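You operate a simulated robot arm through the tools that you are given. There is no shell and no other tool. Be economical: measure what you need, move in short steps, check, and stop when the job is done.

You are at the controls of a simulated robot arm. One attempt, no reset.

## Task
Take the medium green bowl with green band and leave it on the base of the height gauge. Fetch the small violet paper round with green tab and set it on the large green paper round with teal tab. Take the violet paper round with lime tab and leave it on the top of the grey drying plate. Take the blue pan with pink band and leave it on the shelf of the small table with teal legs. Switch the blue switch marked board on. Switch the grey switch on the leak check off. Switch the green switch marked rim test off. Put the tin that says "spare tabs" from the top of the wooden bench with blue legs on the shelf of the small table with teal legs and the tin labelled "grease" on the deck of the shaker. Do these in any order.

Only the result counts: the job must be done as asked and must still hold three seconds after the hand-in. Knocking over, shifting, dropping, spilling or breaking anything else fails it.

## Robot
A 7-joint arm with a four-finger gripper on a trunk, on a base that drives. Base frame: it is fixed to the floor where the robot stands at the start and does not move with it; the origin is under the middle of the robot, x ahead of it, y to its left, z up. Readings come in mm, rad, newtons and seconds.
With the tool pointing down near the work surface it reaches from about 100 to 880 mm from the robot's upright axis, wherever it stands. Its first joint turns from -1.204 to 3.002 rad. Places, roughly: base of the height gauge (24x24 cm) [-2240, 500, 880]; blue pan with pink band (20x20x6 cm) [-300, 3200, 900]; blue switch marked board [-200, 2900, 900]; deck of the shaker (22x19 cm) [-4140, 800, 840]; green switch marked rim test [-1100, 2800, 900]; grey switch on the leak check [-500, 2800, 900]; large green paper round with teal  (22x23x3 cm) [-1700, 3100, 400]; medium green bowl with green band (13x13x4 cm) [800, -100, 200]; shelf of the small table with teal legs [-2200, 1300, 300]; small violet paper round with gree (15x15x3 cm) [600, 600, 500]; tin marked mould wax, tin marked spare tabs, yello [-750, 3250, 750]; top of the grey drying plate (24x24 cm) [620, -100, 880]; violet paper round with lime tab [500, 2250, 750]. Payload 3.67 kg.
Tool frame: the origin (TCP) lies between the finger pads and is the grasp point; the fingertips stand 28 mm ahead of it; z points along the fingers, y is the line along which they close. Largest opening 112 mm; the body of the gripper starts 73 mm behind the TCP.
Orientation is that of the tool frame in the base frame, as a unit quaternion [x, y, z, w]. With the fingers straight down and closing along the base's y, the tool's x points along the base's -x, its y along +y and its z along -z.

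## Interface
- The arm moves only by the tool step_arm. Its argument "series" is a list of rows, each an object of numbers (a shift or turn left out is 0, a gripper value left out holds the last): "x", "y", "z": the shift along the base's x, y, z in m; "ax", "ay", "az": the turn, a rotation vector about the base's x, y, z in rad; "claw": the opening in per cent of the stroke, from 0 (shut) to 100 (fully open). In form: [{"x": .., "y": .., "z": .., "ax": .., "ay": .., "az": .., "claw": ..}, ...]. A call has 1 to 8 rows; each row is the pose to reach, as a shift and turn from the pose commanded when the call began. Rows are played at 5 a second. More than 50 mm and 0.15 rad between two rows, or a gripper value outside its range, and nothing of the call is played. Where a pose cannot be reached the arm comes as near as it can. A force on the tool above 40 N (or 10 N above the force at the start of the call, whichever is more), or a blocked arm, ends the call early, and 0.2 s more pass. The fingers move at their own pace and stop on an object; they squeeze with about 42 N. The grip force told is the motor's: it shows also when the fingers shut on nothing. Time passes only in rows, and 0.2 s behind the last, so rows that repeat a pose let the fingers close. The reply holds the time, the measured pose of the TCP, the force on the tool along the base axes, the opening and the grip force, in the units named above and with some noise, with the torque about the TCP (base axes, N m) and any sound that the robot's microphone picked up.
- Cameras (640 x 400 px; columns grow to the right, rows downward): "scene" is now at [138, 10.9, 1297.4]; the picture's right is [0.10, -1.00, -0.00], its down [-0.55, -0.05, -0.83] and it looks along [0.83, 0.08, -0.55] (base axes); focal length 250 px, centre (320, 200). "wrist" rides on the gripper at [60, -18, -104] in the tool frame; the picture's right is [0.29, 0.96, 0.00], its down [-0.80, 0.24, -0.55] and it looks along [-0.53, 0.16, 0.83] (tool axes); focal length 234 px, centre (320, 200). There is no depth. A picture from a camera that has moved, and an enlarged one, comes with that camera's place and axes in the base frame and with its lens.
- get_image(camera): a new picture of that camera. No time passes.
- lift_body(by): slides the trunk up (or, below 0, down) by that many mm; the arm and the scene camera ride with it, the base frame stays. It gives what a move gives, with no picture.
- base_move(legs): drives the robot by 1 to 6 legs, each [ahead, turn to the left] in mm and rad, along the robot's own axes; the way and the turn of a leg run together, so that a leg with both is an arc; at most 1500 mm and 3.142 rad a leg. The arm and the cameras ride along, it lands a little off, and it stops where it bumps. It gives what a move gives.
- head_to(pan, tilt): turns the head with the scene camera to pan (to the left, within 1.501 rad either way) and tilt (down, from -0.506 to 1.204), counted from straight ahead of the robot. It gives what a move gives.
- inspect(camera, box): a new picture of the part [left, top, right, bottom] of that camera's present view, enlarged. No time passes.
- finish_job(): hands the job in; it is judged then, once.

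Go step by step. Nothing tells you exact positions but the pictures and the camera data: compare them with the known pose of the tool, close in by small moves and look again before you grip or let go. The budget is 217 turns and 202 pictures, counting those below and the enlarged ones. Unless the task says otherwise, let go and move clear before handing in.

The tools are called after "Call:" as name(argument=value, ...) on one line, values as JSON. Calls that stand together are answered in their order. step_arm: Moves the arm, as the interface text tells. Its arguments: {"type":"object","properties":{"series":{"type":"array","items":{"type":"object","properties":{"x":{"type":"number"},"y":{"type":"number"},"z":{"type":"number"},"ax":{"type":"number"},"ay":{"type":"number"},"az":{"type":"number"},"claw":{"type":"number"}}}}},"required":["series"]} The other tools are called the same way: lift_body (by) slides the trunk up or down; base_move (legs) drives the base; head_to (pan, tilt) turns the head that bears the scene camera; get_image (camera) takes a picture; inspect (camera, box) takes an enlarged picture of a part of a camera's view; finish_job () hands the job in.

At the start:

```text
clock: 0.0
eef_pos: [626.0, 111.4, 1133.1]
orientation: [-0.001, 1.0, 0.0, 0.0]
wrist_force: [0.4, -0.7, 0.0]
ft_torque: [-0.02, 0.02, 0.02]
width: 112.1
finger_force: 0.1
trunk travel left (down, up): [-425.0, 415.0]
robot x, y, heading: [0.6, -5.3, 0.001]
head pan, tilt: [0.099, 0.585]
```

scene: 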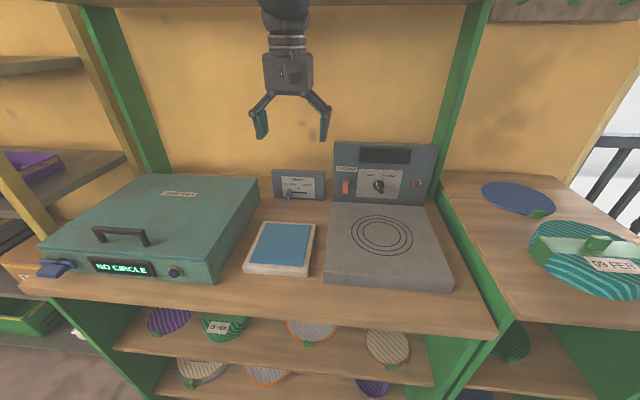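
wrist: 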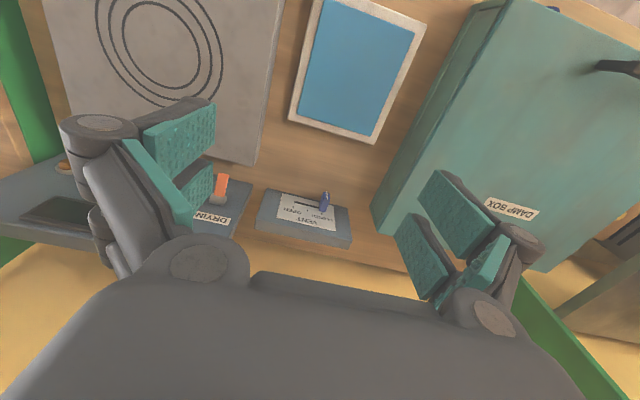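

I see a bench ahead with the damp box, a drying plate and shelves with paper rounds underneath. First I look around with the head to locate items.

Call:
head_to(pan=0.0, tilt=0.95)

Call:
get_image(camera="scene")

Call:
head_to(pan=1.3, tilt=0.4)

Call:
get_image(camera="scene")

```text
clock: 0.8
eef_pos: [627.0, 112.8, 1133.8]
orientation: [-0.001, 1.0, 0.0, 0.0]
wrist_force: [0.0, -1.0, -0.7]
ft_torque: [0.04, -0.01, -0.04]
width: 112.1
finger_force: 0.1
trunk travel left (down, up): [-425.0, 415.0]
robot x, y, heading: [-0.6, -3.0, 0.001]
head pan, tilt: [0.0, 0.949]
```

```text
199 pictures are left
camera scene: at [122.3, 2.1, 1267.6], right [0.0, -1.0, 0.0], down [-0.81, 0.0, -0.58], along [0.58, 0.0, -0.81], focal length 250 px, centre (320, 200)
```

scene: 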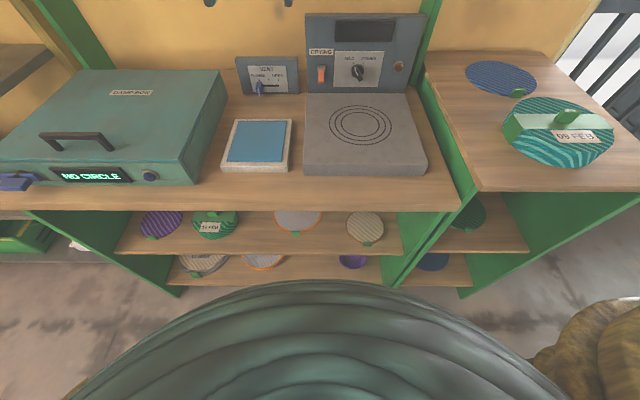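

```text
clock: 2.3
eef_pos: [627.1, 111.4, 1133.9]
orientation: [-0.001, 1.0, -0.001, 0.001]
wrist_force: [0.3, -0.1, -0.2]
ft_torque: [-0.03, 0.03, 0.0]
width: 112.4
finger_force: 0.1
trunk travel left (down, up): [-425.0, 415.0]
robot x, y, heading: [3.2, 1.5, -0.001]
head pan, tilt: [1.3, 0.4]
```

```text
198 pictures are left
camera scene: at [74.4, 91.3, 1314.2], right [0.96, -0.27, 0.0], down [-0.1, -0.38, -0.92], along [0.25, 0.89, -0.39], focal length 250 px, centre (320, 200)
```

scene: 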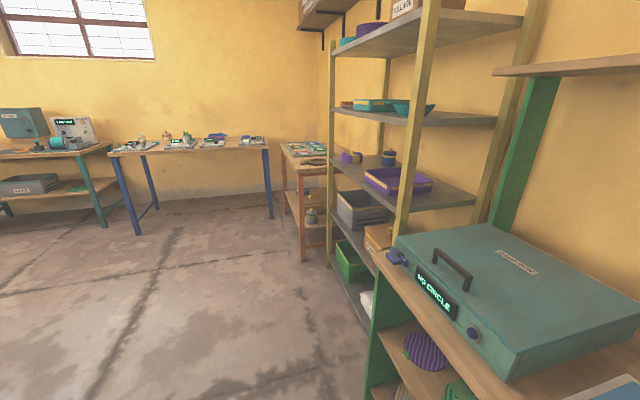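

I see a rack, wooden bench with blue legs at the far wall. I'll zoom in on the near shelves and then turn the base to survey the rest.

Call:
inspect(camera="scene", box=[0, 80, 340, 260])

Call:
base_move(legs=[[-500, 0]])

Call:
head_to(pan=0.0, tilt=0.75)

Call:
get_image(camera="scene")

```text
1.88 times, centred on (170, 170) of scene
camera zoom: at [74.4, 91.3, 1314.2], right [0.96, -0.27, 0.0], down [-0.1, -0.38, -0.92], along [0.25, 0.89, -0.39], focal length 471 px, centre (602, 256)
```

zoom: 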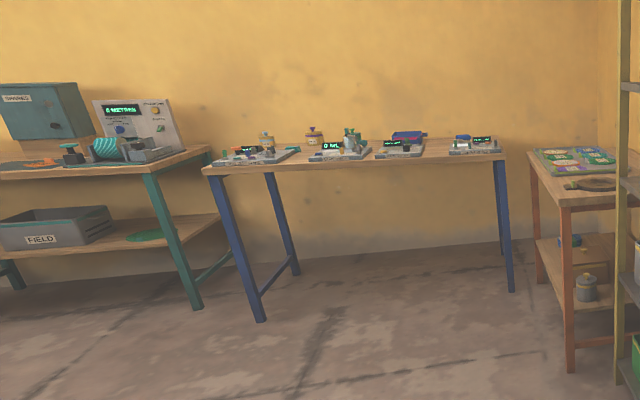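

```text
clock: 5.2
eef_pos: [125.9, 110.4, 1133.8]
orientation: [0.002, 1.0, 0.0, 0.0]
wrist_force: [-0.4, 0.8, 0.4]
ft_torque: [-0.01, -0.01, -0.01]
width: 111.8
finger_force: 0.1
trunk travel left (down, up): [-425.0, 415.0]
robot x, y, heading: [-501.0, -1.1, -0.001]
head pan, tilt: [1.3, 0.4]
```

```text
clock: 6.7
eef_pos: [124.7, 111.5, 1133.4]
orientation: [0.002, 1.0, 0.0, 0.001]
wrist_force: [-0.3, 0.4, 0.1]
ft_torque: [0.05, -0.01, 0.0]
width: 112.2
finger_force: 0.1
trunk travel left (down, up): [-425.0, 415.0]
robot x, y, heading: [-503.0, -0.8, -0.005]
head pan, tilt: [0.0, 0.75]
```

```text
196 pictures are left
camera scene: at [-368.2, 2.5, 1283.1], right [0.0, -1.0, 0.0], down [-0.68, 0.0, -0.73], along [0.73, 0.0, -0.68], focal length 250 px, centre (320, 200)
```

scene: 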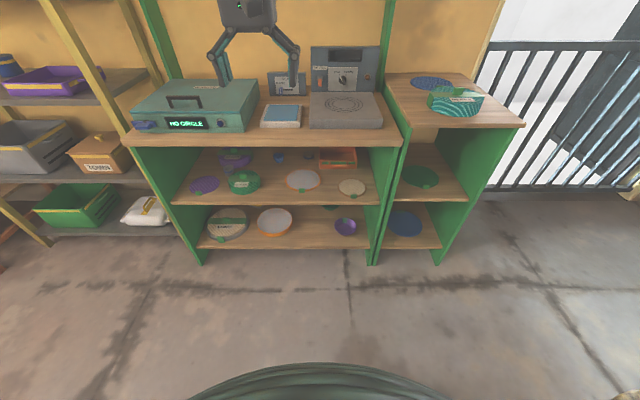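

The shelves are visible now. I'll zoom in to identify the violet round and the green bowl.

Call:
inspect(camera="scene", box=[170, 130, 410, 270])

Call:
lift_body(by=-420)

Call:
head_to(pan=0.0, tilt=0.5)

Call:
get_image(camera="scene")

Call:
inspect(camera="scene", box=[170, 130, 410, 280])

```text
2.67 times, centred on (290, 200) of scene
camera zoom: at [-368.2, 2.5, 1283.1], right [0.0, -1.0, 0.0], down [-0.68, 0.0, -0.73], along [0.73, 0.0, -0.68], focal length 668 px, centre (400, 200)
```

zoom: 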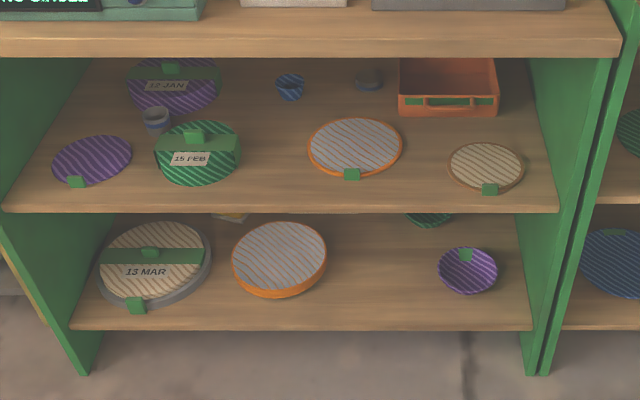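

```text
refused: -420 is not a number from -400 to 400
```

```text
clock: 7.5
eef_pos: [125.3, 110.3, 1133.3]
orientation: [0.002, 1.0, 0.001, 0.0]
wrist_force: [0.7, -0.1, 0.3]
ft_torque: [0.0, 0.01, 0.0]
width: 111.9
finger_force: 0.1
trunk travel left (down, up): [-425.0, 415.0]
robot x, y, heading: [-502.7, 3.4, -0.004]
head pan, tilt: [0.0, 0.499]
```

```text
194 pictures are left
camera scene: at [-360.1, 2.4, 1305.0], right [0.0, -1.0, 0.0], down [-0.48, 0.0, -0.88], along [0.88, 0.0, -0.48], focal length 250 px, centre (320, 200)
```

scene: 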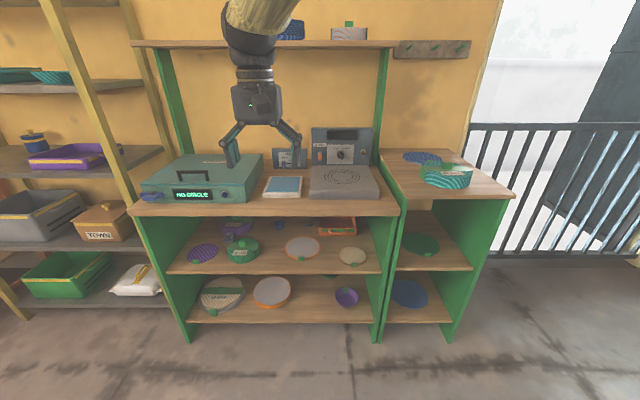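

```text
2.67 times, centred on (290, 205) of scene
camera zoom: at [-360.1, 2.4, 1305.0], right [0.0, -1.0, 0.0], down [-0.48, 0.0, -0.88], along [0.88, 0.0, -0.48], focal length 668 px, centre (400, 187)
```

zoom: 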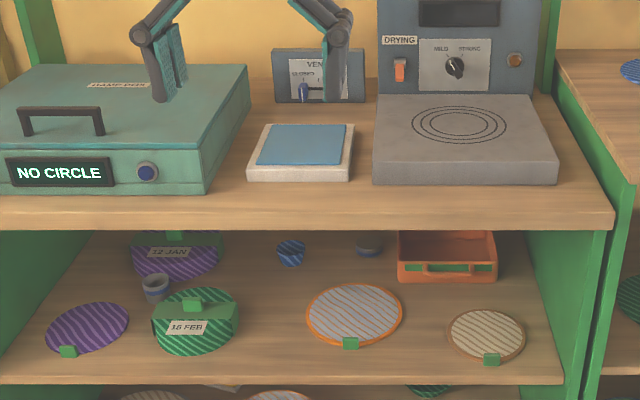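

Now I lower the trunk and look level into the lower shelf.

Call:
lift_body(by=-400)

Call:
get_image(camera="scene")

Call:
inspect(camera="scene", box=[170, 80, 410, 230])

Call:
get_image(camera="wrist")

```text
clock: 11.3
eef_pos: [125.9, 110.5, 733.2]
orientation: [0.001, 1.0, 0.0, 0.0]
wrist_force: [0.7, -0.3, 0.0]
ft_torque: [0.0, 0.04, -0.01]
width: 112.1
finger_force: 0.1
trunk travel left (down, up): [-25.0, 815.0]
robot x, y, heading: [-503.6, 0.2, -0.005]
head pan, tilt: [0.0, 0.499]
```

```text
192 pictures are left
camera scene: at [-360.1, 2.5, 905.1], right [0.0, -1.0, 0.0], down [-0.48, 0.0, -0.88], along [0.88, 0.0, -0.48], focal length 250 px, centre (320, 200)
```

scene: 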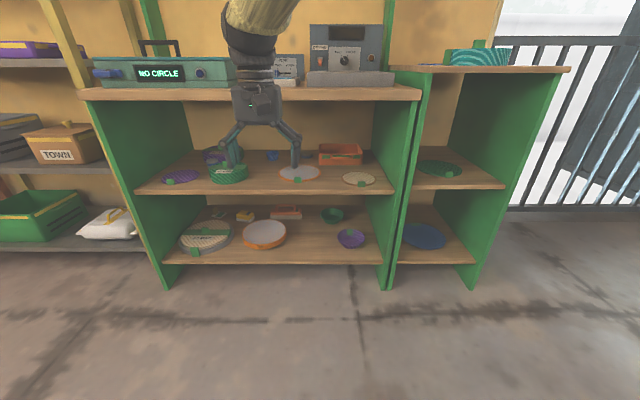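

```text
2.67 times, centred on (290, 155) of scene
camera zoom: at [-360.1, 2.5, 905.1], right [0.0, -1.0, 0.0], down [-0.48, 0.0, -0.88], along [0.88, 0.0, -0.48], focal length 668 px, centre (400, 320)
```

zoom: 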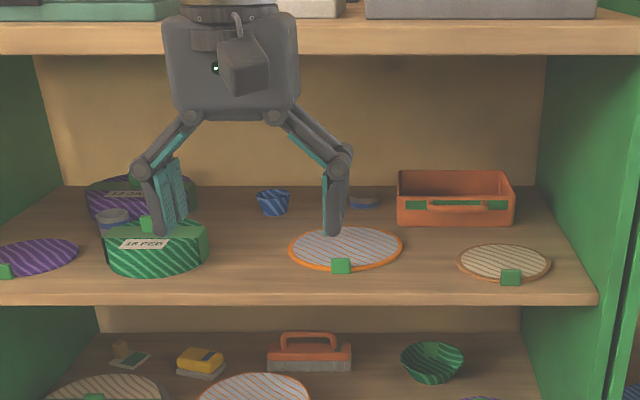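

```text
190 pictures are left
camera wrist: at [65.0, 93.0, 837.5], right [-0.28, 0.96, 0.0], down [0.8, 0.24, 0.55], along [0.53, 0.16, -0.83], focal length 234 px, centre (320, 200)
```

wrist: 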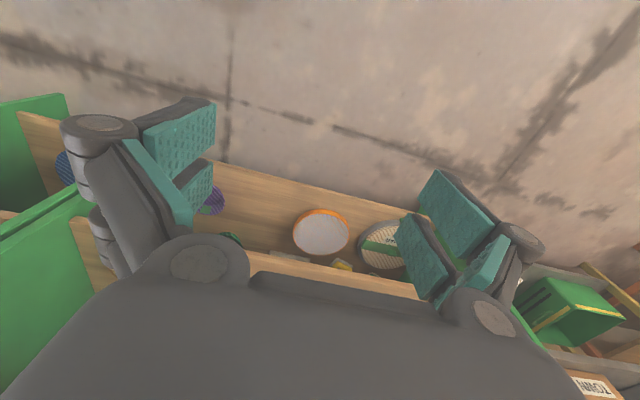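

The medium green bowl is on the lower shelf, back right, around [845,-66,140]. I'll roll the tool 90° and pitch it forward while in the open.

Call:
step_arm(series=[{"az": -0.15}, {"az": -0.3}, {"az": -0.45}, {"az": -0.6}, {"az": -0.75}, {"az": -0.9}, {"az": -1.05}, {"az": -1.2}])

Call:
step_arm(series=[{"az": -0.15}, {"az": -0.3}, {"az": -0.371}, {"az": -0.371}])

Call:
step_arm(series=[{"ay": -0.15, "z": -0.05}, {"ay": -0.3, "z": -0.1}, {"ay": -0.45, "z": -0.15}, {"ay": -0.6, "z": -0.2}, {"ay": -0.75, "z": -0.25}, {"ay": -0.85, "z": -0.3}, {"ay": -0.85, "z": -0.35}, {"ay": -0.85, "z": -0.4}])

Call:
get_image(camera="scene")

Call:
get_image(camera="wrist")

```text
clock: 13.1
eef_pos: [131.2, 105.7, 730.0]
orientation: [0.569, 0.822, 0.004, -0.014]
wrist_force: [-0.2, -0.2, 0.1]
ft_torque: [0.0, 0.02, -0.01]
width: 111.9
finger_force: 0.1
trunk travel left (down, up): [-25.0, 815.0]
robot x, y, heading: [-497.7, 0.1, -0.003]
head pan, tilt: [0.0, 0.499]
```

```text
clock: 14.1
eef_pos: [129.7, 105.7, 731.8]
orientation: [0.711, 0.703, 0.001, -0.014]
wrist_force: [-0.3, 0.2, 0.1]
ft_torque: [-0.04, 0.03, -0.02]
width: 112.1
finger_force: 0.0
trunk travel left (down, up): [-25.0, 815.0]
robot x, y, heading: [-503.0, 2.2, -0.002]
head pan, tilt: [0.0, 0.499]
```

```text
clock: 15.9
eef_pos: [153.2, 86.1, 515.0]
orientation: [0.689, 0.656, 0.25, 0.18]
wrist_force: [0.1, 0.1, -0.4]
ft_torque: [0.02, 0.04, -0.02]
width: 112.1
finger_force: 0.1
out of reach, approached as far as the arm can: row 5, 6, 7, 8
trunk travel left (down, up): [-25.0, 815.0]
robot x, y, heading: [-500.2, -2.2, -0.001]
head pan, tilt: [0.0, 0.499]
```

```text
189 pictures are left
camera scene: at [-377.1, 44.1, 886.8], right [0.49, -0.87, 0.0], down [-0.57, -0.32, -0.76], along [0.66, 0.37, -0.65], focal length 250 px, centre (320, 200)
```

scene: 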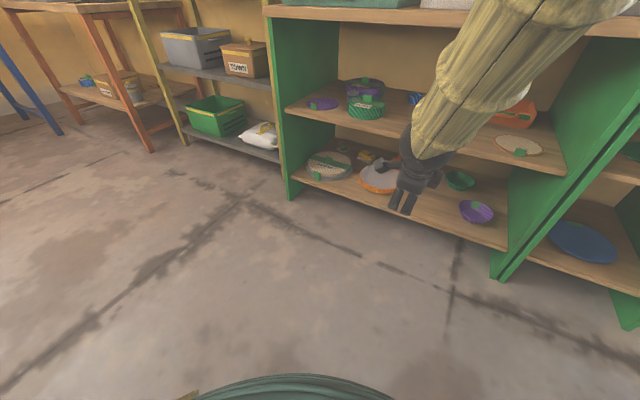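

```text
188 pictures are left
camera wrist: at [78.2, 138.2, 595.7], right [0.78, 0.22, 0.58], down [-0.14, -0.85, 0.5], along [0.61, -0.47, -0.64], focal length 234 px, centre (320, 200)
```

wrist: 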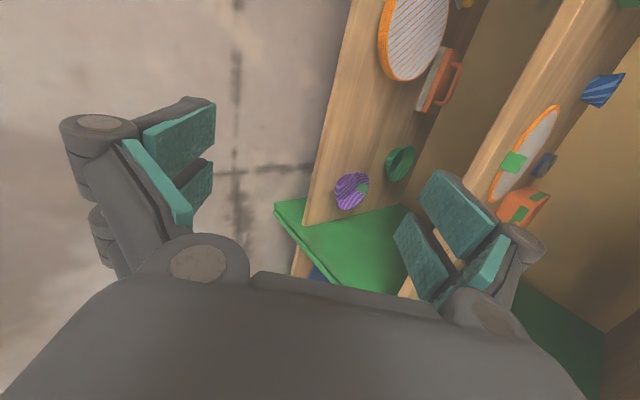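

The arm stopped short. I'll try the pose closer to the body to find out what limits it.

Call:
step_arm(series=[{"x": -0.05}, {"x": -0.1}, {"x": -0.15}, {"x": -0.2}, {"x": -0.2}])

Call:
get_image(camera="scene")

```text
clock: 17.1
eef_pos: [66.2, 108.1, 557.1]
orientation: [0.661, 0.699, 0.193, 0.194]
wrist_force: [0.1, -0.2, -0.3]
ft_torque: [0.03, 0.03, 0.03]
width: 112.0
finger_force: 0.1
out of reach, approached as far as the arm can: row 1, 2, 3, 4, 5
trunk travel left (down, up): [-25.0, 815.0]
robot x, y, heading: [-500.9, 1.1, -0.003]
head pan, tilt: [0.0, 0.499]
```

```text
187 pictures are left
camera scene: at [-360.3, 2.3, 905.1], right [0.0, -1.0, 0.0], down [-0.48, 0.0, -0.88], along [0.88, 0.0, -0.48], focal length 250 px, centre (320, 200)
```

scene: 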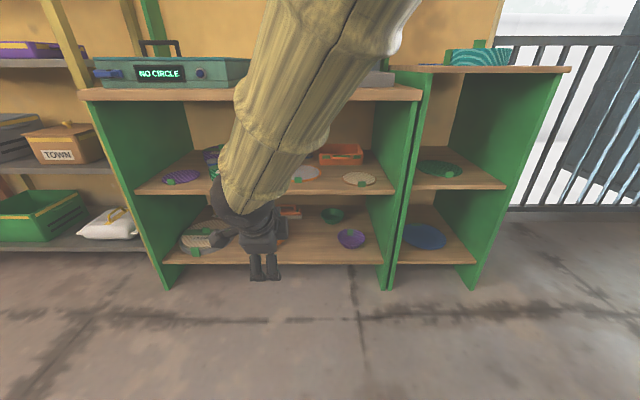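

Closer isn't better, so a wrist or elbow limit is likely. I'll go back to tool-down and see how low the arm can get.

Call:
step_arm(series=[{"ay": 0.15, "x": 0.05}, {"ay": 0.3, "x": 0.1}, {"ay": 0.45, "x": 0.15}, {"ay": 0.6, "x": 0.2}, {"ay": 0.75, "x": 0.2}, {"ay": 0.85, "x": 0.2}, {"ay": 0.85, "x": 0.2}])

Call:
step_arm(series=[{"x": 0.05}, {"x": 0.1}, {"x": 0.15}, {"x": 0.15}])

Call:
get_image(camera="scene")

```text
clock: 18.7
eef_pos: [269.5, 106.3, 555.4]
orientation: [0.683, 0.715, -0.097, -0.114]
wrist_force: [-0.1, 0.4, 0.0]
ft_torque: [-0.03, 0.06, 0.01]
width: 112.1
finger_force: 0.0
trunk travel left (down, up): [-25.0, 815.0]
robot x, y, heading: [-501.4, -0.2, -0.004]
head pan, tilt: [0.0, 0.499]
```

```text
clock: 19.7
eef_pos: [419.5, 106.0, 550.7]
orientation: [0.684, 0.713, -0.1, -0.114]
wrist_force: [1.0, 0.3, 0.9]
ft_torque: [-0.01, 0.03, 0.03]
width: 112.1
finger_force: 0.1
trunk travel left (down, up): [-25.0, 815.0]
robot x, y, heading: [-500.6, -2.4, -0.003]
head pan, tilt: [0.0, 0.499]
```

```text
186 pictures are left
camera scene: at [-358.2, 2.4, 904.2], right [0.0, -1.0, 0.0], down [-0.48, 0.0, -0.88], along [0.88, 0.0, -0.48], focal length 250 px, centre (320, 200)
```

scene: 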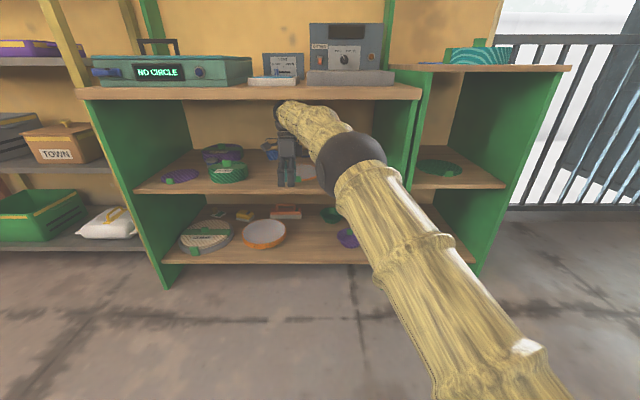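

Extended, the arm reaches well with its elbow up. I'll back off 300 mm and do the pitch and lowering at long reach.

Call:
base_move(legs=[[-300, 0]])

Call:
step_arm(series=[{"ay": -0.15}, {"ay": -0.3}, {"ay": -0.45}, {"ay": -0.6}, {"ay": -0.75}, {"ay": -0.9}, {"ay": -1.0}, {"ay": -1.0}])

Call:
step_arm(series=[{"z": -0.05}, {"z": -0.1}, {"z": -0.15}, {"z": -0.2}, {"z": -0.25}, {"z": -0.3}, {"z": -0.3}])

Call:
get_image(camera="scene")

```text
clock: 21.8
eef_pos: [118.2, 108.4, 557.7]
orientation: [0.683, 0.715, -0.096, -0.112]
wrist_force: [-0.7, 0.0, 0.4]
ft_torque: [0.0, 0.03, -0.01]
width: 111.8
finger_force: 0.0
trunk travel left (down, up): [-25.0, 815.0]
robot x, y, heading: [-800.8, 0.4, -0.0]
head pan, tilt: [0.0, 0.499]
```

```text
clock: 22.9
eef_pos: [112.2, 76.9, 413.4]
orientation: [0.703, 0.706, 0.072, 0.047]
wrist_force: [0.0, -0.5, 1.1]
ft_torque: [0.03, -0.02, 0.03]
width: 111.9
finger_force: 0.0
trunk travel left (down, up): [-25.0, 815.0]
robot x, y, heading: [-800.7, 0.7, -0.005]
head pan, tilt: [0.0, 0.499]
stopped in row 5: the arm was blocked; the commanded pose is now the measured one
```

```text
clock: 24.5
eef_pos: [112.5, 79.2, 112.0]
orientation: [0.702, 0.707, 0.071, 0.047]
wrist_force: [-0.3, 0.1, 0.1]
ft_torque: [-0.01, -0.03, 0.03]
width: 112.2
finger_force: 0.1
trunk travel left (down, up): [-25.0, 815.0]
robot x, y, heading: [-798.7, -2.0, -0.006]
head pan, tilt: [0.0, 0.499]
```

```text
185 pictures are left
camera scene: at [-660.4, 3.5, 905.0], right [0.0, -1.0, 0.0], down [-0.48, 0.0, -0.88], along [0.88, 0.0, -0.48], focal length 250 px, centre (320, 200)
```

scene: 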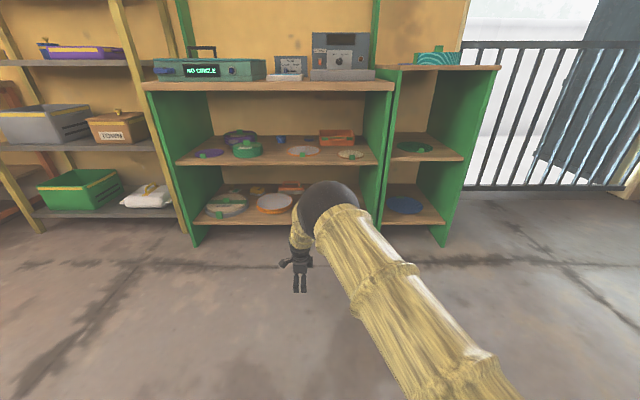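

Low reach works now. I'll raise a little and pitch the tool forward in this configuration.

Call:
step_arm(series=[{"z": 0.04, "x": 0.03, "ay": -0.15}, {"z": 0.08, "x": 0.06, "ay": -0.3}, {"z": 0.12, "x": 0.09, "ay": -0.45}, {"z": 0.14, "x": 0.12, "ay": -0.6}, {"z": 0.14, "x": 0.14, "ay": -0.7}, {"z": 0.14, "x": 0.14, "ay": -0.7}])

Call:
get_image(camera="scene")

```text
clock: 25.9
eef_pos: [258.0, 81.1, 257.5]
orientation: [0.643, 0.657, 0.289, 0.266]
wrist_force: [-0.4, -0.6, -0.3]
ft_torque: [0.03, 0.01, 0.0]
width: 111.9
finger_force: 0.1
out of reach, approached as far as the arm can: row 5, 6
trunk travel left (down, up): [-25.0, 815.0]
robot x, y, heading: [-802.6, 5.3, 0.0]
head pan, tilt: [0.0, 0.499]
```

```text
184 pictures are left
camera scene: at [-660.6, 3.6, 905.0], right [0.0, -1.0, 0.0], down [-0.48, 0.0, -0.88], along [0.88, 0.0, -0.48], focal length 250 px, centre (320, 200)
```

scene: 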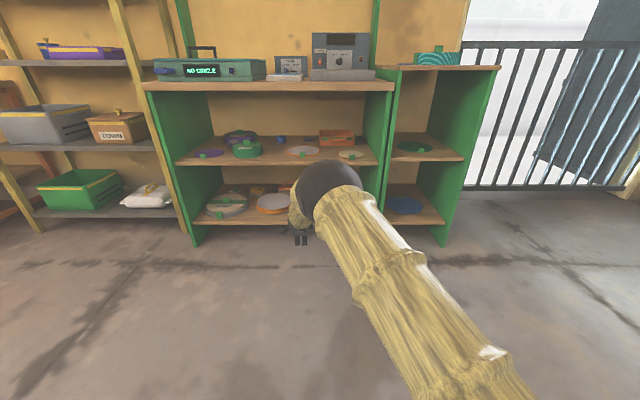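

Tool is pitched about 46° now; to clear the middle shelf (edge at x≈509, z≈475) I need a flatter approach, so I'll pitch more and pull in.

Call:
step_arm(series=[{"x": -0.05}, {"x": -0.1, "z": -0.02, "ay": -0.1}, {"x": -0.13, "z": -0.05, "ay": -0.2}, {"x": -0.13, "z": -0.08, "ay": -0.3}, {"x": -0.13, "z": -0.08, "ay": -0.3}])

Call:
get_image(camera="scene")

Call:
get_image(camera="wrist")

```text
refused: row 2 steps farther than a row can; nothing moved
```

```text
183 pictures are left
camera scene: at [-660.6, 3.6, 905.0], right [0.0, -1.0, 0.0], down [-0.48, 0.0, -0.88], along [0.88, 0.0, -0.48], focal length 250 px, centre (320, 200)
```

scene: 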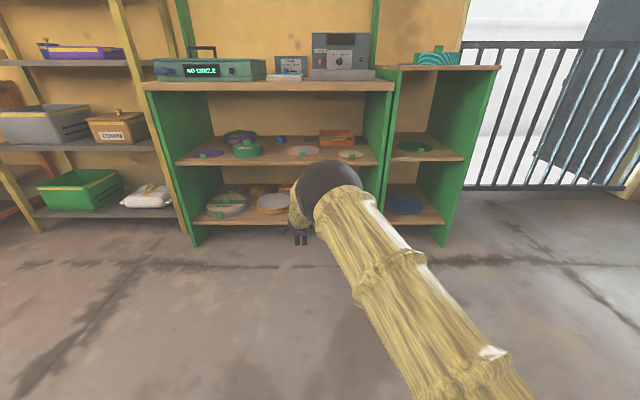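

```text
182 pictures are left
camera wrist: at [167.6, 136.6, 317.7], right [0.65, 0.29, 0.7], down [-0.21, -0.82, 0.54], along [0.73, -0.5, -0.47], focal length 234 px, centre (320, 200)
```

wrist: 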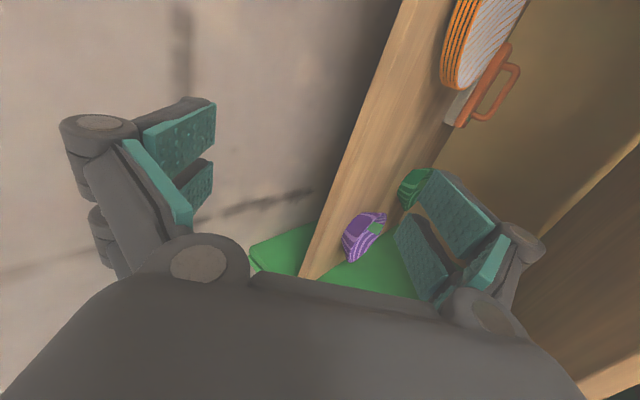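

Call:
step_arm(series=[{"x": -0.04}, {"x": -0.08, "z": -0.01, "ay": -0.08}, {"x": -0.12, "z": -0.03, "ay": -0.16}, {"x": -0.13, "z": -0.06, "ay": -0.24}, {"x": -0.13, "z": -0.08, "ay": -0.3}, {"x": -0.13, "z": -0.08, "ay": -0.3}])

Call:
get_image(camera="scene")

```text
clock: 27.3
eef_pos: [359.1, 103.7, 180.6]
orientation: [0.604, 0.624, 0.357, 0.344]
wrist_force: [0.0, -1.9, -5.5]
ft_torque: [0.05, -0.49, 0.13]
width: 111.7
finger_force: 0.0
out of reach, approached as far as the arm can: row 1, 2, 3, 4, 5, 6
trunk travel left (down, up): [-25.0, 815.0]
robot x, y, heading: [-803.0, 2.1, -0.001]
head pan, tilt: [0.0, 0.499]
```

```text
181 pictures are left
camera scene: at [-655.7, 3.4, 903.5], right [0.0, -1.0, 0.0], down [-0.48, 0.0, -0.87], along [0.87, 0.0, -0.48], focal length 250 px, centre (320, 200)
```

scene: 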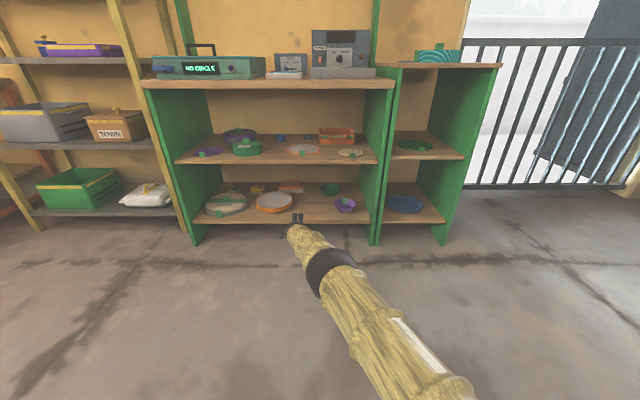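

Excellent: the arm is now low and flat with about 30° pitch. I'll shift to the bowl's y in the open.

Call:
step_arm(series=[{"y": -0.04}, {"y": -0.08}, {"y": -0.12}, {"y": -0.17}, {"y": -0.17}])

Call:
get_image(camera="scene")

Call:
get_image(camera="wrist")

```text
clock: 28.5
eef_pos: [356.9, -65.0, 198.1]
orientation: [0.602, 0.622, 0.361, 0.347]
wrist_force: [0.3, 0.4, 0.6]
ft_torque: [-0.01, 0.02, 0.03]
width: 112.2
finger_force: 0.1
out of reach, approached as far as the arm can: row 1, 2, 3
trunk travel left (down, up): [-25.0, 815.0]
robot x, y, heading: [-800.8, 4.0, -0.002]
head pan, tilt: [0.0, 0.499]
```

```text
180 pictures are left
camera scene: at [-660.6, 3.5, 905.0], right [0.0, -1.0, 0.0], down [-0.48, 0.0, -0.88], along [0.88, 0.0, -0.48], focal length 250 px, centre (320, 200)
```

scene: 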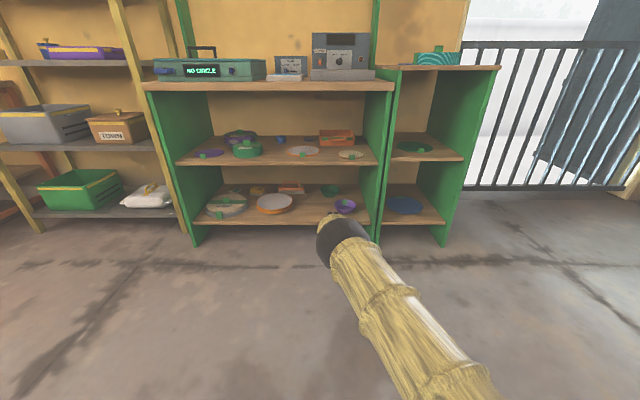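

```text
179 pictures are left
camera wrist: at [255.4, -8.1, 234.4], right [0.47, 0.3, 0.83], down [-0.33, -0.81, 0.48], along [0.82, -0.5, -0.28], focal length 234 px, centre (320, 200)
```

wrist: 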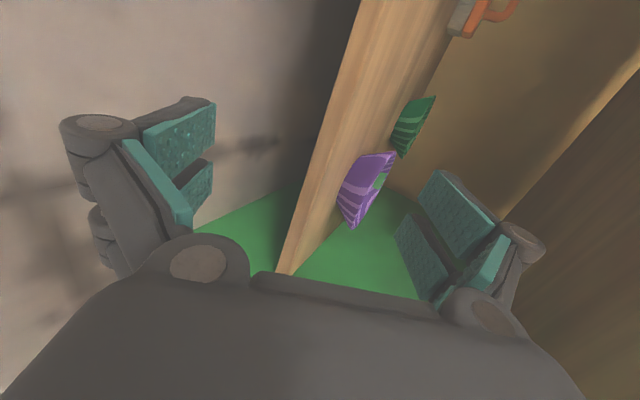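

Triangulating both views puts the shelf at z≈160, green bowl ≈(815,-75,180), violet bowl ≈(595,-148). I'll half-close, raise slightly, and drive in part way.

Call:
step_arm(series=[{"z": 0.02, "claw": 50}, {"z": 0.04}, {"z": 0.04}])

Call:
base_move(legs=[[270, 0]])

Call:
get_image(camera="scene")

Call:
get_image(camera="wrist")

```text
clock: 29.3
eef_pos: [357.1, -62.7, 240.0]
orientation: [0.602, 0.622, 0.362, 0.346]
wrist_force: [0.1, -0.5, 0.2]
ft_torque: [-0.01, 0.03, -0.01]
width: 55.9
finger_force: 0.1
trunk travel left (down, up): [-25.0, 815.0]
robot x, y, heading: [-800.4, 0.6, 0.0]
head pan, tilt: [0.0, 0.499]
```

```text
clock: 31.2
eef_pos: [626.8, -65.8, 238.7]
orientation: [0.602, 0.622, 0.361, 0.347]
wrist_force: [0.6, -0.8, 0.2]
ft_torque: [0.03, 0.01, 0.01]
width: 55.9
finger_force: 0.1
trunk travel left (down, up): [-25.0, 815.0]
robot x, y, heading: [-531.4, 2.9, -0.008]
head pan, tilt: [0.0, 0.499]
```

```text
178 pictures are left
camera scene: at [-389.0, 2.3, 905.0], right [0.0, -1.0, 0.0], down [-0.48, 0.0, -0.88], along [0.88, 0.0, -0.48], focal length 250 px, centre (320, 200)
```

scene: 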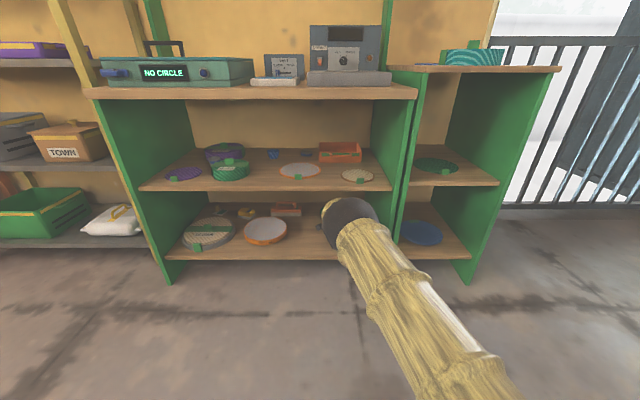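

```text
177 pictures are left
camera wrist: at [525.7, -9.0, 274.6], right [0.47, 0.3, 0.83], down [-0.33, -0.81, 0.48], along [0.82, -0.5, -0.28], focal length 234 px, centre (320, 200)
```

wrist: 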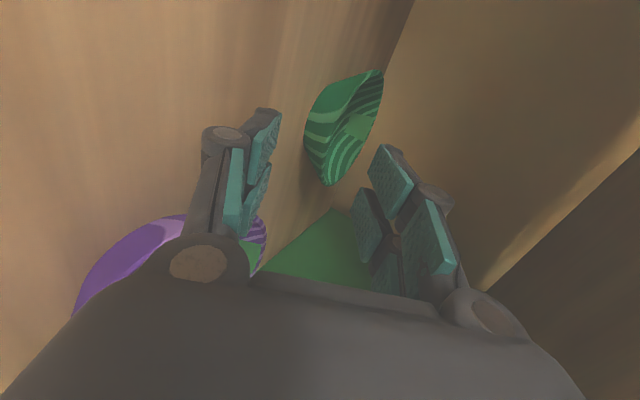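

Bowl rim center computes to about (767,-66,197), shelf at ≈157. I'll narrow the fingers and approach along the tool axis half way.

Call:
step_arm(series=[{"claw": 30}, {"x": 0.018, "z": -0.01}, {"x": 0.036, "z": -0.02}, {"x": 0.036, "z": -0.02}])

Call:
get_image(camera="wrist")

```text
clock: 32.2
eef_pos: [664.1, -64.5, 218.4]
orientation: [0.602, 0.622, 0.361, 0.347]
wrist_force: [-0.3, 0.7, -0.7]
ft_torque: [0.03, -0.04, 0.0]
width: 33.6
finger_force: 0.0
trunk travel left (down, up): [-25.0, 815.0]
robot x, y, heading: [-526.2, 6.2, -0.001]
head pan, tilt: [0.0, 0.499]
```

```text
176 pictures are left
camera wrist: at [561.8, -8.9, 253.8], right [0.47, 0.3, 0.83], down [-0.33, -0.81, 0.48], along [0.82, -0.5, -0.28], focal length 234 px, centre (320, 200)
```

wrist: 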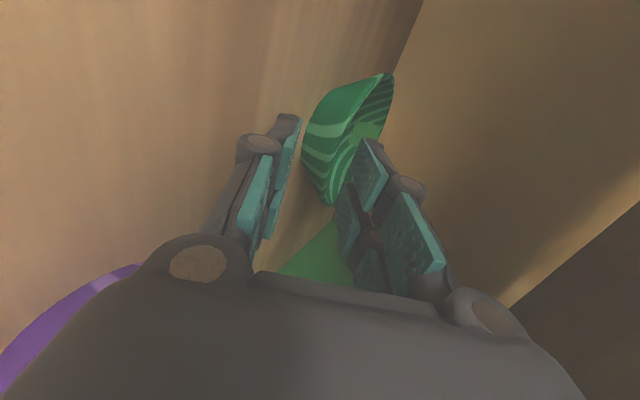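

Call:
inspect(camera="wrist", box=[240, 50, 440, 230])

```text
2.22 times, centred on (340, 140) of wrist
camera zoom: at [561.8, -8.9, 253.8], right [0.47, 0.3, 0.83], down [-0.33, -0.81, 0.48], along [0.82, -0.5, -0.28], focal length 520 px, centre (276, 333)
```

zoom: 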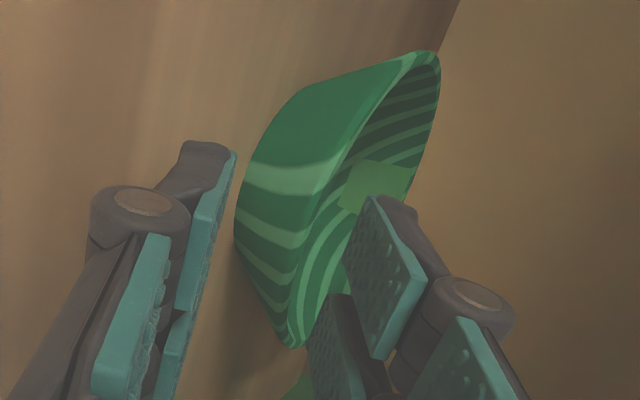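

Near rim is at about (712,-66,203). I'll advance so the rim lies between the fingers, then look.

Call:
step_arm(series=[{"x": 0.015, "z": -0.004}, {"x": 0.028, "z": -0.009}, {"x": 0.041, "z": -0.014}, {"x": 0.041, "z": -0.014}])

Call:
inspect(camera="wrist", box=[240, 50, 440, 230])

```text
clock: 33.2
eef_pos: [684.7, -64.7, 209.9]
orientation: [0.602, 0.622, 0.362, 0.347]
wrist_force: [-0.3, -0.8, -0.5]
ft_torque: [-0.03, -0.01, 0.0]
width: 33.5
finger_force: 0.0
out of reach, approached as far as the arm can: row 2, 3, 4
trunk travel left (down, up): [-25.0, 815.0]
robot x, y, heading: [-528.4, 1.7, -0.006]
head pan, tilt: [0.0, 0.499]
```

```text
2.22 times, centred on (340, 140) of wrist
camera zoom: at [583.2, -9.2, 247.6], right [0.47, 0.3, 0.83], down [-0.33, -0.81, 0.48], along [0.82, -0.5, -0.28], focal length 520 px, centre (276, 333)
```

zoom: 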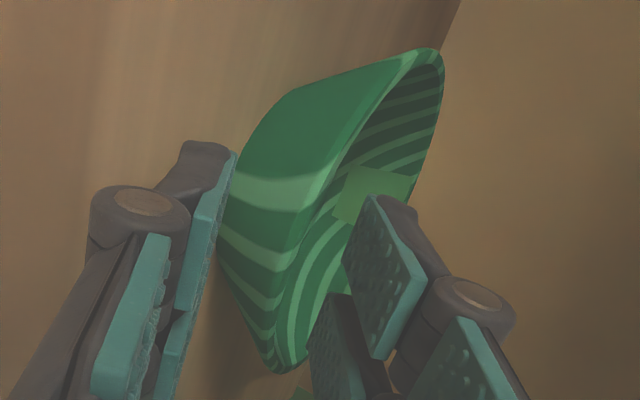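

Reach limit hit; the base can supply the last 20 mm.

Call:
base_move(legs=[[22, 0]])

Call:
inspect(camera="wrist", box=[240, 50, 440, 230])

```text
clock: 34.0
eef_pos: [707.4, -65.3, 212.1]
orientation: [0.603, 0.621, 0.361, 0.347]
wrist_force: [0.4, 0.8, 0.1]
ft_torque: [-0.01, 0.0, -0.01]
width: 33.5
finger_force: 0.1
trunk travel left (down, up): [-25.0, 815.0]
robot x, y, heading: [-508.2, 0.5, -0.002]
head pan, tilt: [0.0, 0.499]
```

```text
2.22 times, centred on (340, 140) of wrist
camera zoom: at [605.3, -9.3, 247.6], right [0.47, 0.3, 0.83], down [-0.33, -0.81, 0.48], along [0.82, -0.5, -0.28], focal length 520 px, centre (276, 333)
```

zoom: 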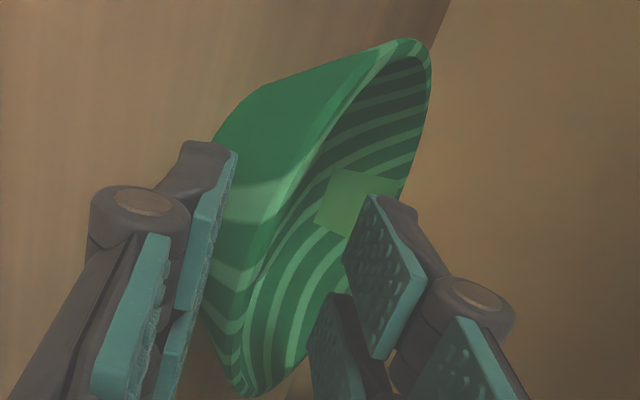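

The rim sits between the fingers; I close and then check.

Call:
step_arm(series=[{"z": -0.004}, {"z": -0.004, "claw": 10}, {"z": -0.004, "claw": 0}, {"z": -0.004}, {"z": -0.004}])

Call:
inspect(camera="wrist", box=[240, 50, 440, 230])

```text
clock: 35.2
eef_pos: [707.2, -65.6, 207.3]
orientation: [0.602, 0.622, 0.361, 0.347]
wrist_force: [-0.1, 0.2, 0.0]
ft_torque: [0.03, -0.02, -0.01]
width: 5.9
finger_force: 41.8
trunk travel left (down, up): [-25.0, 815.0]
robot x, y, heading: [-503.8, 1.1, -0.004]
head pan, tilt: [0.0, 0.499]
```

```text
2.22 times, centred on (340, 140) of wrist
camera zoom: at [605.2, -9.2, 243.6], right [0.47, 0.3, 0.83], down [-0.33, -0.81, 0.48], along [0.82, -0.5, -0.28], focal length 520 px, centre (276, 333)
```

zoom: 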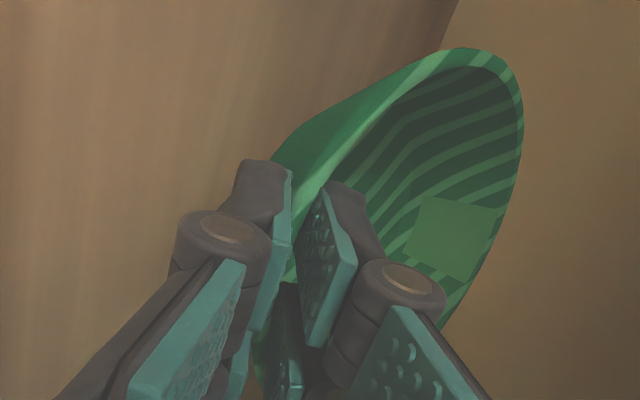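

Gripped (5.9 mm wall). Lift a little and back out.

Call:
step_arm(series=[{"z": 0.015}, {"z": 0.03}, {"z": 0.035}])

Call:
get_image(camera="wrist")

Call:
base_move(legs=[[-450, 0]])

Call:
get_image(camera="scene")

```text
clock: 36.0
eef_pos: [708.7, -66.2, 242.5]
orientation: [0.602, 0.622, 0.361, 0.347]
wrist_force: [0.2, -0.7, -0.3]
ft_torque: [0.01, 0.0, -0.04]
width: 5.9
finger_force: 42.3
trunk travel left (down, up): [-25.0, 815.0]
robot x, y, heading: [-510.1, 1.2, -0.008]
head pan, tilt: [0.0, 0.499]
```

```text
171 pictures are left
camera wrist: at [605.4, -9.3, 279.2], right [0.47, 0.3, 0.83], down [-0.33, -0.81, 0.48], along [0.82, -0.5, -0.28], focal length 234 px, centre (320, 200)
```

wrist: 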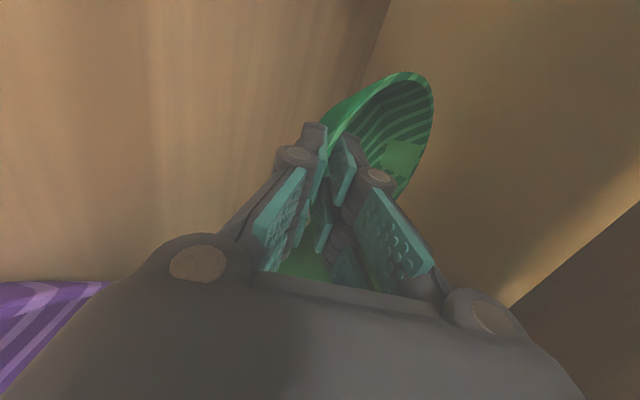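

```text
clock: 38.4
eef_pos: [316.0, -109.2, 245.0]
orientation: [0.613, 0.612, 0.354, 0.353]
wrist_force: [0.1, -0.2, 0.0]
ft_torque: [0.01, 0.01, 0.0]
width: 5.7
finger_force: 41.8
trunk travel left (down, up): [-25.0, 815.0]
robot x, y, heading: [-894.3, -2.3, -0.044]
head pan, tilt: [0.0, 0.499]
stopped in leg 1: the robot was blocked; the commanded pose is now the measured one
```

```text
170 pictures are left
camera scene: at [-756.7, -6.3, 905.0], right [-0.04, -1.0, 0.0], down [-0.48, 0.02, -0.88], along [0.88, -0.04, -0.48], focal length 250 px, centre (320, 200)
```

scene: 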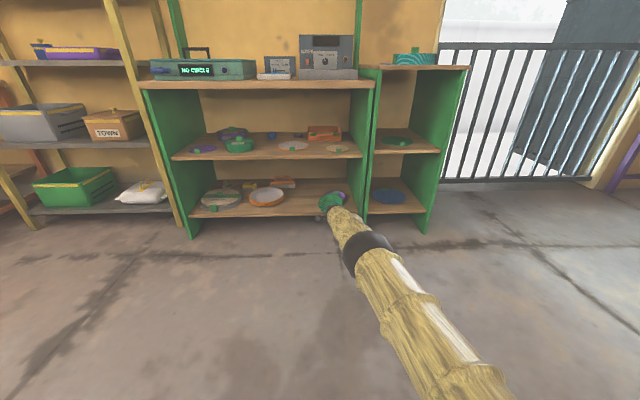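

The base bumped something behind me. I'll retract the arm with the bowl, then look behind.

Call:
step_arm(series=[{"x": -0.04, "z": 0.03}, {"x": -0.08, "z": 0.06}, {"x": -0.12, "z": 0.09}, {"x": -0.16, "z": 0.12}, {"x": -0.2, "z": 0.15}, {"x": -0.2, "z": 0.15}])

Call:
head_to(pan=1.5, tilt=0.5)

Call:
get_image(camera="scene")

Call:
head_to(pan=-1.5, tilt=0.5)

Call:
get_image(camera="scene")

```text
clock: 39.8
eef_pos: [116.2, -110.3, 395.9]
orientation: [0.612, 0.612, 0.354, 0.354]
wrist_force: [-0.5, 0.1, 0.4]
ft_torque: [-0.02, 0.05, -0.01]
width: 6.1
finger_force: 42.1
trunk travel left (down, up): [-25.0, 815.0]
robot x, y, heading: [-895.8, -3.0, -0.04]
head pan, tilt: [0.0, 0.499]
```

```text
clock: 41.4
eef_pos: [116.7, -109.9, 394.2]
orientation: [0.613, 0.612, 0.354, 0.352]
wrist_force: [0.1, -0.4, -0.3]
ft_torque: [0.02, 0.02, 0.0]
width: 6.3
finger_force: 41.4
trunk travel left (down, up): [-25.0, 815.0]
robot x, y, heading: [-897.9, -3.1, -0.039]
head pan, tilt: [1.499, 0.499]
```

```text
169 pictures are left
camera scene: at [-837.3, 87.9, 905.1], right [0.99, -0.11, 0.0], down [-0.05, -0.48, -0.88], along [0.1, 0.87, -0.48], focal length 250 px, centre (320, 200)
```

scene: 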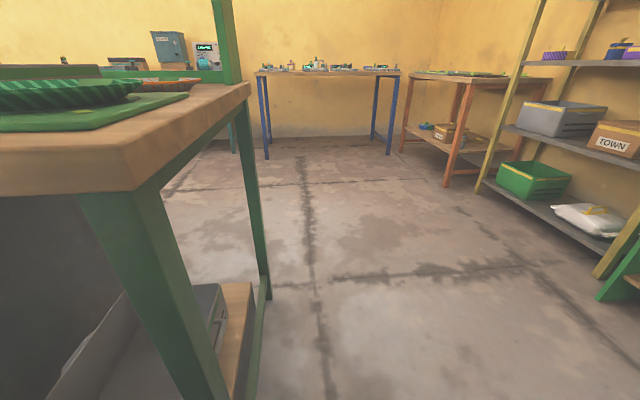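

```text
clock: 44.0
eef_pos: [115.5, -109.6, 395.1]
orientation: [0.613, 0.612, 0.354, 0.353]
wrist_force: [0.2, 0.0, 0.5]
ft_torque: [0.0, 0.01, 0.02]
width: 6.0
finger_force: 42.2
trunk travel left (down, up): [-25.0, 815.0]
robot x, y, heading: [-898.4, -4.3, -0.045]
head pan, tilt: [-1.499, 0.499]
```

```text
168 pictures are left
camera scene: at [-844.9, -93.5, 905.0], right [-1.0, -0.03, 0.0], down [-0.01, 0.48, -0.88], along [0.03, -0.88, -0.48], focal length 250 px, centre (320, 200)
```

scene: 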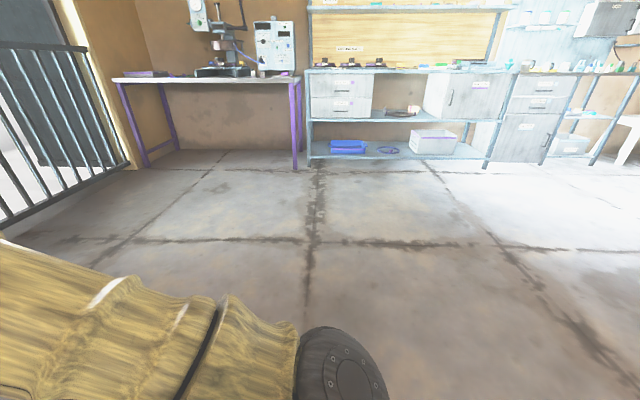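

A green-legged bench stands behind-left (edge x≈-986, y 317–1140). I'll go forward a bit, raise the trunk, and survey the area behind by turning right.

Call:
base_move(legs=[[120, 0]])

Call:
lift_body(by=400)

Call:
step_arm(series=[{"x": -0.04, "z": 0.03}, {"x": -0.08, "z": 0.06}, {"x": -0.12, "z": 0.09}, {"x": -0.16, "z": 0.12}, {"x": -0.2, "z": 0.15}, {"x": -0.24, "z": 0.18}, {"x": -0.28, "z": 0.2}, {"x": -0.3, "z": 0.2}])

Call:
get_image(camera="scene")

```text
clock: 45.2
eef_pos: [237.9, -115.3, 394.9]
orientation: [0.613, 0.612, 0.354, 0.354]
wrist_force: [0.1, -0.4, -0.1]
ft_torque: [-0.01, 0.0, 0.03]
width: 5.9
finger_force: 42.1
trunk travel left (down, up): [-25.0, 815.0]
robot x, y, heading: [-774.7, -11.8, -0.04]
head pan, tilt: [-1.499, 0.499]
```

```text
clock: 49.1
eef_pos: [236.4, -114.2, 794.6]
orientation: [0.614, 0.611, 0.353, 0.353]
wrist_force: [0.2, 0.2, -0.6]
ft_torque: [0.0, -0.01, 0.0]
width: 5.8
finger_force: 41.9
trunk travel left (down, up): [-425.0, 415.0]
robot x, y, heading: [-775.3, -6.6, -0.04]
head pan, tilt: [-1.499, 0.499]
```

```text
clock: 50.9
eef_pos: [-63.9, -115.1, 996.3]
orientation: [0.613, 0.611, 0.354, 0.354]
wrist_force: [-0.3, 0.4, -0.7]
ft_torque: [-0.02, -0.01, 0.0]
width: 6.1
finger_force: 41.9
trunk travel left (down, up): [-425.0, 415.0]
robot x, y, heading: [-780.4, -7.8, -0.041]
head pan, tilt: [-1.499, 0.499]
```

```text
167 pictures are left
camera scene: at [-725.2, -99.0, 1305.0], right [-1.0, -0.03, 0.0], down [-0.01, 0.48, -0.88], along [0.03, -0.88, -0.48], focal length 250 px, centre (320, 200)
```

scene: 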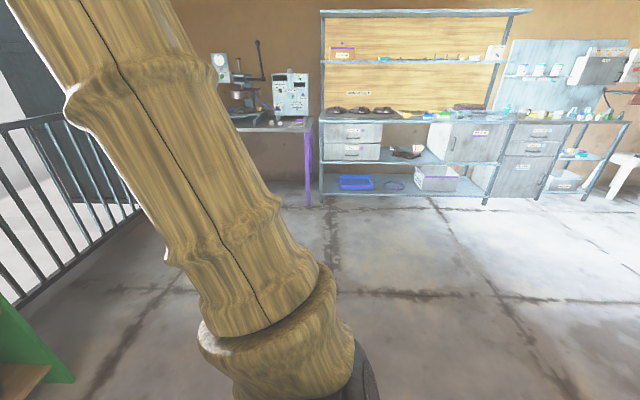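

Turn right by 90° to see what lies behind (−x side).

Call:
base_move(legs=[[0, -1.57]])

Call:
get_image(camera="scene")

Call:
head_to(pan=-0.6, tilt=0.3)

Call:
get_image(camera="scene")

```text
clock: 55.1
eef_pos: [-890.3, -720.1, 995.4]
orientation: [0.866, -0.005, -0.002, 0.501]
wrist_force: [-0.8, 0.4, 0.1]
ft_torque: [0.06, 0.0, -0.04]
width: 5.9
finger_force: 41.8
trunk travel left (down, up): [-425.0, 415.0]
robot x, y, heading: [-776.9, -8.1, -1.625]
head pan, tilt: [-1.499, 0.499]
```

```text
166 pictures are left
camera scene: at [-872.0, -57.1, 1305.0], right [-0.02, 1.0, 0.0], down [0.48, 0.01, -0.88], along [-0.88, -0.02, -0.48], focal length 250 px, centre (320, 200)
```

scene: 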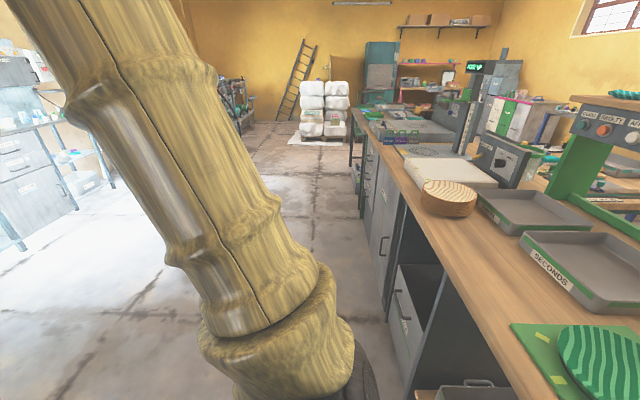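

```text
clock: 56.3
eef_pos: [-889.7, -718.8, 994.5]
orientation: [0.866, -0.006, -0.002, 0.501]
wrist_force: [0.0, 0.7, 0.4]
ft_torque: [0.03, 0.02, 0.03]
width: 6.1
finger_force: 42.2
trunk travel left (down, up): [-425.0, 415.0]
robot x, y, heading: [-776.5, -14.1, -1.62]
head pan, tilt: [-0.6, 0.3]
```

```text
165 pictures are left
camera scene: at [-837.6, -129.6, 1323.4], right [-0.79, 0.61, 0.0], down [0.18, 0.24, -0.96], along [-0.58, -0.76, -0.3], focal length 250 px, centre (320, 200)
```

scene: 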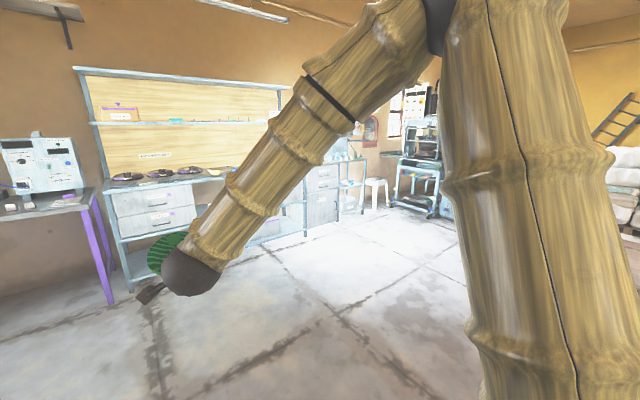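

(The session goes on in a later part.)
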